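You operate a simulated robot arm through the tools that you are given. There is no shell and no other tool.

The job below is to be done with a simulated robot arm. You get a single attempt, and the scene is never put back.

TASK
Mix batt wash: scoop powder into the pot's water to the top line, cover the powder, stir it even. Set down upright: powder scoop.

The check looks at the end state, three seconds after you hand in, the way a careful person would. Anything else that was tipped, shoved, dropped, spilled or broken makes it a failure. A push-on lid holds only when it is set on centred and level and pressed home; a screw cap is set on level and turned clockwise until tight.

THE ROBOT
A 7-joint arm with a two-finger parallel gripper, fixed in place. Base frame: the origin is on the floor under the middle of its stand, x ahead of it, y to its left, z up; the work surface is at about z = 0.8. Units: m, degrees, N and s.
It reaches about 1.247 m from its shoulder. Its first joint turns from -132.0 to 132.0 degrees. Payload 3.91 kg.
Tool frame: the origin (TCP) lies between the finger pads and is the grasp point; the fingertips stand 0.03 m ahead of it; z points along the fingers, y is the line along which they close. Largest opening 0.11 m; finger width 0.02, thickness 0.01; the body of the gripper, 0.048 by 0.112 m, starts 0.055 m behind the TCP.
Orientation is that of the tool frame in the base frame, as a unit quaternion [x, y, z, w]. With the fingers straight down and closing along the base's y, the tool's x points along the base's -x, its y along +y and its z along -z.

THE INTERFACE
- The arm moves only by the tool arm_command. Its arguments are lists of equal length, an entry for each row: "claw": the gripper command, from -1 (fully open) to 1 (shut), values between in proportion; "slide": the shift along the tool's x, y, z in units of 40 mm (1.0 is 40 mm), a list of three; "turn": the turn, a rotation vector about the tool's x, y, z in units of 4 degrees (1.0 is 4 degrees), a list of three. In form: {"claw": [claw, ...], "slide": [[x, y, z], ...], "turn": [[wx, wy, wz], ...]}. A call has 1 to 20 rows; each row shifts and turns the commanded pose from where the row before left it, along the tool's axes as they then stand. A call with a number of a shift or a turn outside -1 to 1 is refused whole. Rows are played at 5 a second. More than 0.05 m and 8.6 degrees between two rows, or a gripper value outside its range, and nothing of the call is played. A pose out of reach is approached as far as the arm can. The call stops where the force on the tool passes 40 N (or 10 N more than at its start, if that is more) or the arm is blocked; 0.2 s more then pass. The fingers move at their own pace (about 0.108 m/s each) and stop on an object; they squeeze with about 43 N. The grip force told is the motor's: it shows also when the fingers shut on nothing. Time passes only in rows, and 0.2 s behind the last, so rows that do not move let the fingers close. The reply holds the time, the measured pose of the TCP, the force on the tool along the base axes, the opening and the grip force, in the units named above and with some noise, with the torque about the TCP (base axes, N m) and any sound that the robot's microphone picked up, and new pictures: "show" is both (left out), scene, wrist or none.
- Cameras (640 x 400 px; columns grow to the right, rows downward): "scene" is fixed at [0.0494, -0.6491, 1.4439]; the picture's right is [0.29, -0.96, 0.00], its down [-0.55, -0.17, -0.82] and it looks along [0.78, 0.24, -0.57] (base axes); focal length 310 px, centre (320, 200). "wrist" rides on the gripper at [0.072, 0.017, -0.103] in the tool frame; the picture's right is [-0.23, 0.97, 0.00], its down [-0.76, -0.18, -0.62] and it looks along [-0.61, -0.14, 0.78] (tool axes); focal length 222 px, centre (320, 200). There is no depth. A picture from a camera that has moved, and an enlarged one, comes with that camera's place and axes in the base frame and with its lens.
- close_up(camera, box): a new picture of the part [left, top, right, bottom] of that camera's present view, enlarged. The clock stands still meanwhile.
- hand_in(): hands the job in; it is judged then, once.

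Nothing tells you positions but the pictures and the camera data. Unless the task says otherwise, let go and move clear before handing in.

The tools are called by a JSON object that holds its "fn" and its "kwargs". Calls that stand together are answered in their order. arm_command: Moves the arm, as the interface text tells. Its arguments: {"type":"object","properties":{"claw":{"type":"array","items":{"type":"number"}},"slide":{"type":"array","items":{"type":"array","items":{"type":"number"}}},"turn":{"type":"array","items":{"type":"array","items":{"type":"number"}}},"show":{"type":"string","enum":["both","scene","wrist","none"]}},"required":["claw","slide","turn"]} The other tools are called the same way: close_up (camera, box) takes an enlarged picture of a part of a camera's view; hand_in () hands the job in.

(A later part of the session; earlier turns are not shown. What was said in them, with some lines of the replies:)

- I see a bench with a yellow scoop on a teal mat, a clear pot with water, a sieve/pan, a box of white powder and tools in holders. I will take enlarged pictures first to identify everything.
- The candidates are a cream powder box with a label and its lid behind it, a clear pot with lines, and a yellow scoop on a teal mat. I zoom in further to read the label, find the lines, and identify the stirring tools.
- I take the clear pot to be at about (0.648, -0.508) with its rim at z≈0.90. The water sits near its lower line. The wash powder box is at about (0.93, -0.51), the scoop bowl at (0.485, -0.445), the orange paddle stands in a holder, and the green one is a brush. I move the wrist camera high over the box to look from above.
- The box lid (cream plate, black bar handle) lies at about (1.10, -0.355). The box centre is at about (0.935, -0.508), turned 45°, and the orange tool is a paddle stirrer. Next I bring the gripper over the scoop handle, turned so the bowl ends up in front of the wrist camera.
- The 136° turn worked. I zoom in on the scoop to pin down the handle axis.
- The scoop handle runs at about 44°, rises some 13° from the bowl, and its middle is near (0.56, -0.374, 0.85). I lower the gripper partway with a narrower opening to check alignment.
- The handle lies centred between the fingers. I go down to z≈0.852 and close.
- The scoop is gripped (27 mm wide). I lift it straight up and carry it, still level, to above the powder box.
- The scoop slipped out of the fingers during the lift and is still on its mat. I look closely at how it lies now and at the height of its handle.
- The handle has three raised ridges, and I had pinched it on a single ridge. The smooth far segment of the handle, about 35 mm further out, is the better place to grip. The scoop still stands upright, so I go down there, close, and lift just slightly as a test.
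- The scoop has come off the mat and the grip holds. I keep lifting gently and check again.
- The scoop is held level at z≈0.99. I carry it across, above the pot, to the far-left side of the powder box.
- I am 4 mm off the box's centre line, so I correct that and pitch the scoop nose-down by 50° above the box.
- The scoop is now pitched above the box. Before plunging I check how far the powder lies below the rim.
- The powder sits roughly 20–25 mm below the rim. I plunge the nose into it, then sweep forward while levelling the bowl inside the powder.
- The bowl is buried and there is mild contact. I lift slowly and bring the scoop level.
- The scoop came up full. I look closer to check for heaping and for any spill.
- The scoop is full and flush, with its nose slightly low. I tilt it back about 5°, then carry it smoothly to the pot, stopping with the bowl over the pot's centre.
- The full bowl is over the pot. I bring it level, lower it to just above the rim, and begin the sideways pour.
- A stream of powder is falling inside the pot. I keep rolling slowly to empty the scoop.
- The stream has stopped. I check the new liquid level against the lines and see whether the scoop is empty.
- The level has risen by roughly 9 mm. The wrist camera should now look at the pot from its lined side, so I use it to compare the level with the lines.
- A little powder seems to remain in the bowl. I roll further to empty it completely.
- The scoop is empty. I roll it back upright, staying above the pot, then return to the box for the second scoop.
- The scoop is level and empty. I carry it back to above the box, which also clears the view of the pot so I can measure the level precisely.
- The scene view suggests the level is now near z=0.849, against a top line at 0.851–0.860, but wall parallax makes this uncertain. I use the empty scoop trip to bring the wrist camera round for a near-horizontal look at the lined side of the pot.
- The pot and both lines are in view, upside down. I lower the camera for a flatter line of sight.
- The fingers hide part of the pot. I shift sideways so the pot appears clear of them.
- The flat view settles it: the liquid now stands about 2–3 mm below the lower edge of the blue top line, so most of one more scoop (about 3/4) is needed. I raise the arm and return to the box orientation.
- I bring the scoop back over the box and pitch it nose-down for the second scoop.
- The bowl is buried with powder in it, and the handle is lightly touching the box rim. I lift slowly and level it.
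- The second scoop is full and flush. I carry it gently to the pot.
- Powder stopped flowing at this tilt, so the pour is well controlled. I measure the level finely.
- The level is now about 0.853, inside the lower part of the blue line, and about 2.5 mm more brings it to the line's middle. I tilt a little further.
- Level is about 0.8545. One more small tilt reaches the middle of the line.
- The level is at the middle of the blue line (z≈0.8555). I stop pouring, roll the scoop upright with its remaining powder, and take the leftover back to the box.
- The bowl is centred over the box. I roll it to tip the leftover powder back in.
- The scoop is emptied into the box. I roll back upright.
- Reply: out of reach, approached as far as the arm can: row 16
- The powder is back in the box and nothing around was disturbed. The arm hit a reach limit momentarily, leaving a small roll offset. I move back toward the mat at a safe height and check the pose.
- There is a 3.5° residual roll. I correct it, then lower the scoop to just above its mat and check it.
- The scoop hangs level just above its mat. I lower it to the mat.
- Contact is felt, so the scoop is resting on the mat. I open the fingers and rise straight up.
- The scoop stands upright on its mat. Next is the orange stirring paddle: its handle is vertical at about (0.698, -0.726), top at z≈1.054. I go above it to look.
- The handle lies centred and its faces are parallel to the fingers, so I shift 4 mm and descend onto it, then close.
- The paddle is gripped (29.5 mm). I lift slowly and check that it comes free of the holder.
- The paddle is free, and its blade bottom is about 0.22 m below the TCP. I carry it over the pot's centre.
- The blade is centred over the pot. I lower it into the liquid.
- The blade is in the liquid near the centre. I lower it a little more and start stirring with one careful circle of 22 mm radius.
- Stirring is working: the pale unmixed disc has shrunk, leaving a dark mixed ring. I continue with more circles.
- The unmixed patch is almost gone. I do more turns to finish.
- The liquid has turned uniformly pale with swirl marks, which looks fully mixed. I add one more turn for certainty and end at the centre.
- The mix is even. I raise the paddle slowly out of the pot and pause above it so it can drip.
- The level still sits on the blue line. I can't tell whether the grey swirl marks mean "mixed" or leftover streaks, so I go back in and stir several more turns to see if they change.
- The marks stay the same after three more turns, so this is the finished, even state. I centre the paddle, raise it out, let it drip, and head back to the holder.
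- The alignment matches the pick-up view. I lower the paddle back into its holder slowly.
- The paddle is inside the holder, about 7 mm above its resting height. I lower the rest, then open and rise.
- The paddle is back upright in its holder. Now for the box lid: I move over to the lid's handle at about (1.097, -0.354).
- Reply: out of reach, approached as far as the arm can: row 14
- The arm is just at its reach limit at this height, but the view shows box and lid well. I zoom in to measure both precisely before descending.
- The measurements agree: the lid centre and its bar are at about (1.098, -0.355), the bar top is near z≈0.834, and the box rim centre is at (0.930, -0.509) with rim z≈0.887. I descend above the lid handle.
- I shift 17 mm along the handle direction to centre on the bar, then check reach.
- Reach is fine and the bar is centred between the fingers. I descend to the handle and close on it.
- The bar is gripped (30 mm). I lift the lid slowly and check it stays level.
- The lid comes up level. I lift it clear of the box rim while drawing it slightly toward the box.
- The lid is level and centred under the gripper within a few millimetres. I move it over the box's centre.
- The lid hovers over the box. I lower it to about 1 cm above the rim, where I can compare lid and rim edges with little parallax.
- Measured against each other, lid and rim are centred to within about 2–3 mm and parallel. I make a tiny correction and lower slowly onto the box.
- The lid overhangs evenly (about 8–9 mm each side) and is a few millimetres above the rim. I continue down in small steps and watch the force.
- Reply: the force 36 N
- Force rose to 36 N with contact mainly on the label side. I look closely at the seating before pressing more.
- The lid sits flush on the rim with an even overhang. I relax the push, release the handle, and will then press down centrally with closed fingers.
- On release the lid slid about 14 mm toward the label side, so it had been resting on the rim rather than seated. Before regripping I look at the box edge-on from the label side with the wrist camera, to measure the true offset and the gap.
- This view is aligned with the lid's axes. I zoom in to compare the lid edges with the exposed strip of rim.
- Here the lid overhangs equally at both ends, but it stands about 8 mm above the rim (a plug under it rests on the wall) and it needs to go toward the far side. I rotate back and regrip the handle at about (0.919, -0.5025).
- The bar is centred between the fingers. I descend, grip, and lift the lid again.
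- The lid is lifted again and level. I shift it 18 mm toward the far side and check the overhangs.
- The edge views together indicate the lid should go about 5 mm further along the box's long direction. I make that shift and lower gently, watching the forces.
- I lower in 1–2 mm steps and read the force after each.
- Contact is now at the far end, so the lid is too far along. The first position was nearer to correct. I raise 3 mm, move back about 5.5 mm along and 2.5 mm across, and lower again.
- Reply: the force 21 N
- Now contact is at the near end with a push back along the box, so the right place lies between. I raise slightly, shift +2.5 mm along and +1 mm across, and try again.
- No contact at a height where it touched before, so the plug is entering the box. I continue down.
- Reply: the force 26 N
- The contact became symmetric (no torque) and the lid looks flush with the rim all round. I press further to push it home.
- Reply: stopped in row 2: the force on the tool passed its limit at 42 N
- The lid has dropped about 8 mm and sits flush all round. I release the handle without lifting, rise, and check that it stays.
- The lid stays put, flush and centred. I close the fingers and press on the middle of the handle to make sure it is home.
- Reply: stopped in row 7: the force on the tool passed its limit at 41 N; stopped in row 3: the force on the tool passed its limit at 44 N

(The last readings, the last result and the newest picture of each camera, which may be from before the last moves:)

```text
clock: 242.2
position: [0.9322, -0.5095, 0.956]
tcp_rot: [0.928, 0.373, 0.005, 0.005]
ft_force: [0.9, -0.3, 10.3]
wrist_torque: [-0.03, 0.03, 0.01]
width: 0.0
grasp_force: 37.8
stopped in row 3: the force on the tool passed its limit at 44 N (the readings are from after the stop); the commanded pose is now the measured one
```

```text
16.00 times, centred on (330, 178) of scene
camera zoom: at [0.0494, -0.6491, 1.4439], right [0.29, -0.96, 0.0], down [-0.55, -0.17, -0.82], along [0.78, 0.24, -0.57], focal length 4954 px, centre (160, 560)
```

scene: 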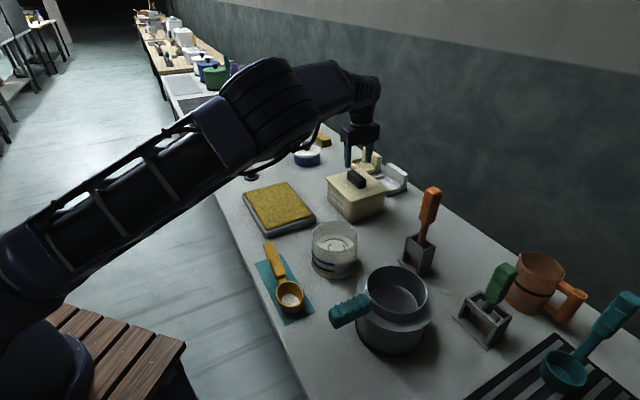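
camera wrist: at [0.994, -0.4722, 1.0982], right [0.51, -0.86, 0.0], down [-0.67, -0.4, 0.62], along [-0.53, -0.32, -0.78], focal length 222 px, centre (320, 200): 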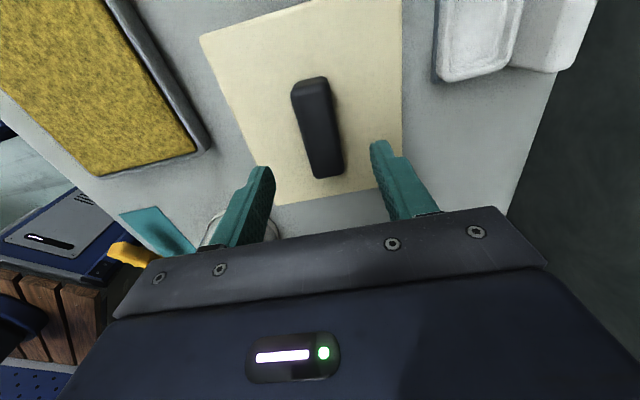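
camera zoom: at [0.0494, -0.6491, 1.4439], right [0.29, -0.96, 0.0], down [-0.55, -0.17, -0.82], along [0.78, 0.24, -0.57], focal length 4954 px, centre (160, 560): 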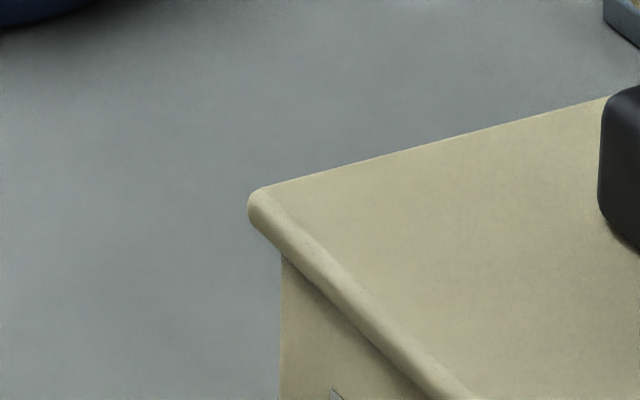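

The lid is flush on every visible side and withstood 40+ N without moving. I lift away and move the arm clear, then inspect the whole bench.

{"fn": "arm_command", "kwargs": {"claw": [1, 1, 1, 1, 1, 1, 1, 1, 1, 1, 1, 1, 1, 1], "slide": [[0, 0, -0.3], [0, 0, -0.7], [0, 0, -1], [0, 0, -1], [0, 0, -1], [0, 0, -1], [-0.5, -0.7, 0], [-0.5, -0.7, 0], [-0.5, -0.7, 0], [-0.5, -0.7, 0], [-0.5, -0.7, 0], [-0.5, -0.7, 0], [-0.5, -0.7, 0], [0, 0, 0]], "turn": [[0, 0, 0], [0, 0, 0], [0, 0, 0], [0, 0, 0], [0, 0, 0], [0, 0, 0], [0, 0, 0], [0, 0, 0], [0, 0, 0], [0, 0, 0], [0, 0, 0], [0, 0, 0], [0, 0, 0], [0, 0, 0]], "show": "both"}}

{"fn": "close_up", "kwargs": {"camera": "scene", "box": [220, 120, 440, 258]}}

{"fn": "close_up", "kwargs": {"camera": "scene", "box": [230, 210, 450, 348]}}

{"fn": "close_up", "kwargs": {"camera": "scene", "box": [400, 180, 640, 400]}}

```text
clock: 245.2
position: [0.6926, -0.4655, 1.1524]
tcp_rot: [0.928, 0.373, 0.004, 0.004]
ft_force: [0.5, -0.1, -0.3]
wrist_torque: [0.01, 0.01, -0.03]
width: 0.0
grasp_force: 37.7
camera wrist: at [0.7545, -0.4277, 1.2568], right [0.51, -0.86, 0.01], down [-0.68, -0.4, 0.62], along [-0.53, -0.32, -0.79], focal length 222 px, centre (320, 200)
```

scene: 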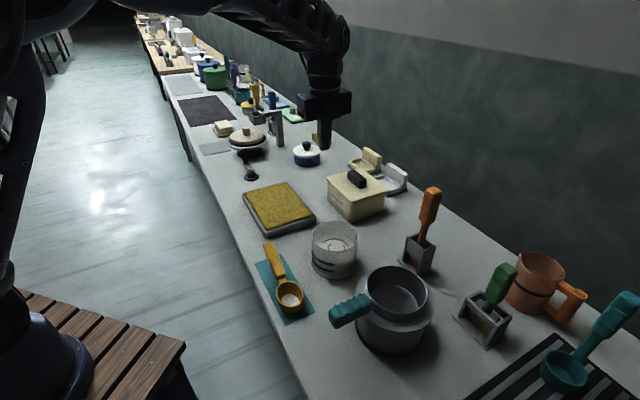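
wrist: 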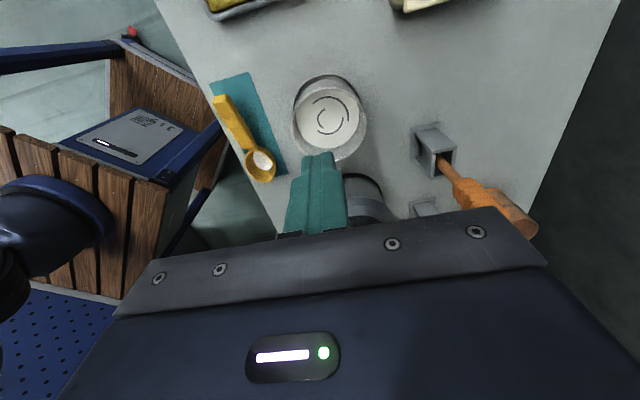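

```text
2.90 times, centred on (330, 189) of scene
camera zoom: at [0.0494, -0.6491, 1.4439], right [0.29, -0.96, 0.0], down [-0.55, -0.17, -0.82], along [0.78, 0.24, -0.57], focal length 897 px, centre (291, 232)
```

zoom: 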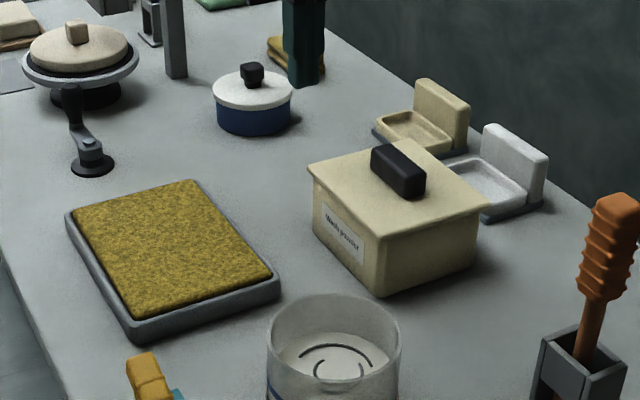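

```text
2.90 times, centred on (340, 279) of scene
camera zoom: at [0.0494, -0.6491, 1.4439], right [0.29, -0.96, 0.0], down [-0.55, -0.17, -0.82], along [0.78, 0.24, -0.57], focal length 897 px, centre (262, -29)
```

zoom: 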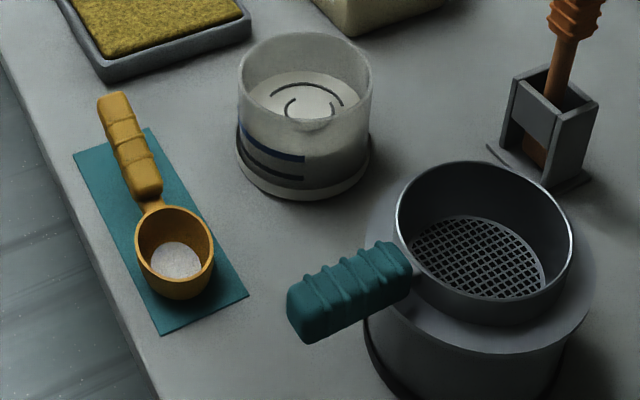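

```text
1.82 times, centred on (520, 290) of scene
camera zoom: at [0.0494, -0.6491, 1.4439], right [0.29, -0.96, 0.0], down [-0.55, -0.17, -0.82], along [0.78, 0.24, -0.57], focal length 563 px, centre (-44, 36)
```

zoom: 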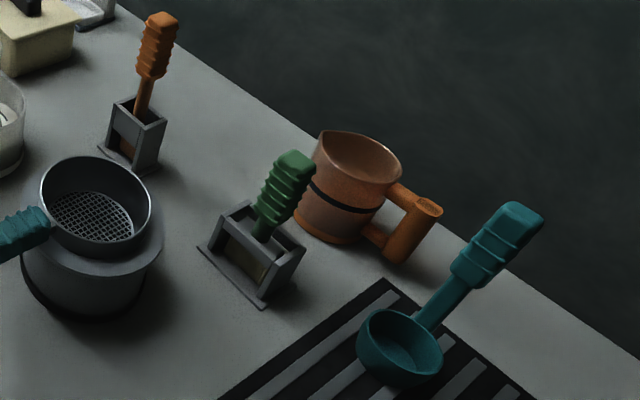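

Everything is in place. The pot is evenly mixed at the top line, the powder box is covered with its lid pressed home, the scoop stands upright on its mat, the paddle is back in its holder, nothing else was disturbed, and the arm is clear. I hand the job in.

{"fn": "hand_in", "kwargs": {}}

```text
The job is handed in.
```

I've handed the job in with every step done; I haven't seen the verdict.

- **Mix:** I added about one and three-quarter scoops of wash powder to the pot. The level sits at roughly the middle of the blue top line, give or take about a millimetre. I stirred until the liquid was uniformly pale. Faint grey swirl marks remain on the surface. Three more turns didn't change them, so I took the liquid as fully mixed.
- **Powder box:** The lid is on, flush on the sides I could see, and held while I pressed it with just over 40 N. It took several tries: it first rested on the rim and slid about 14 mm before I found the right position. I heard no click, so flush and firm is my only sign it is home.
- **Scoop:** It stands upright on its mat with a little powder left in the bottom. It slipped from the gripper on the first lift, but stayed on the mat and upright.
- **Stirring paddle:** It is back in its holder.

I saw no spills, and nothing else on the bench looked moved or tipped. The arm is clear of everything.
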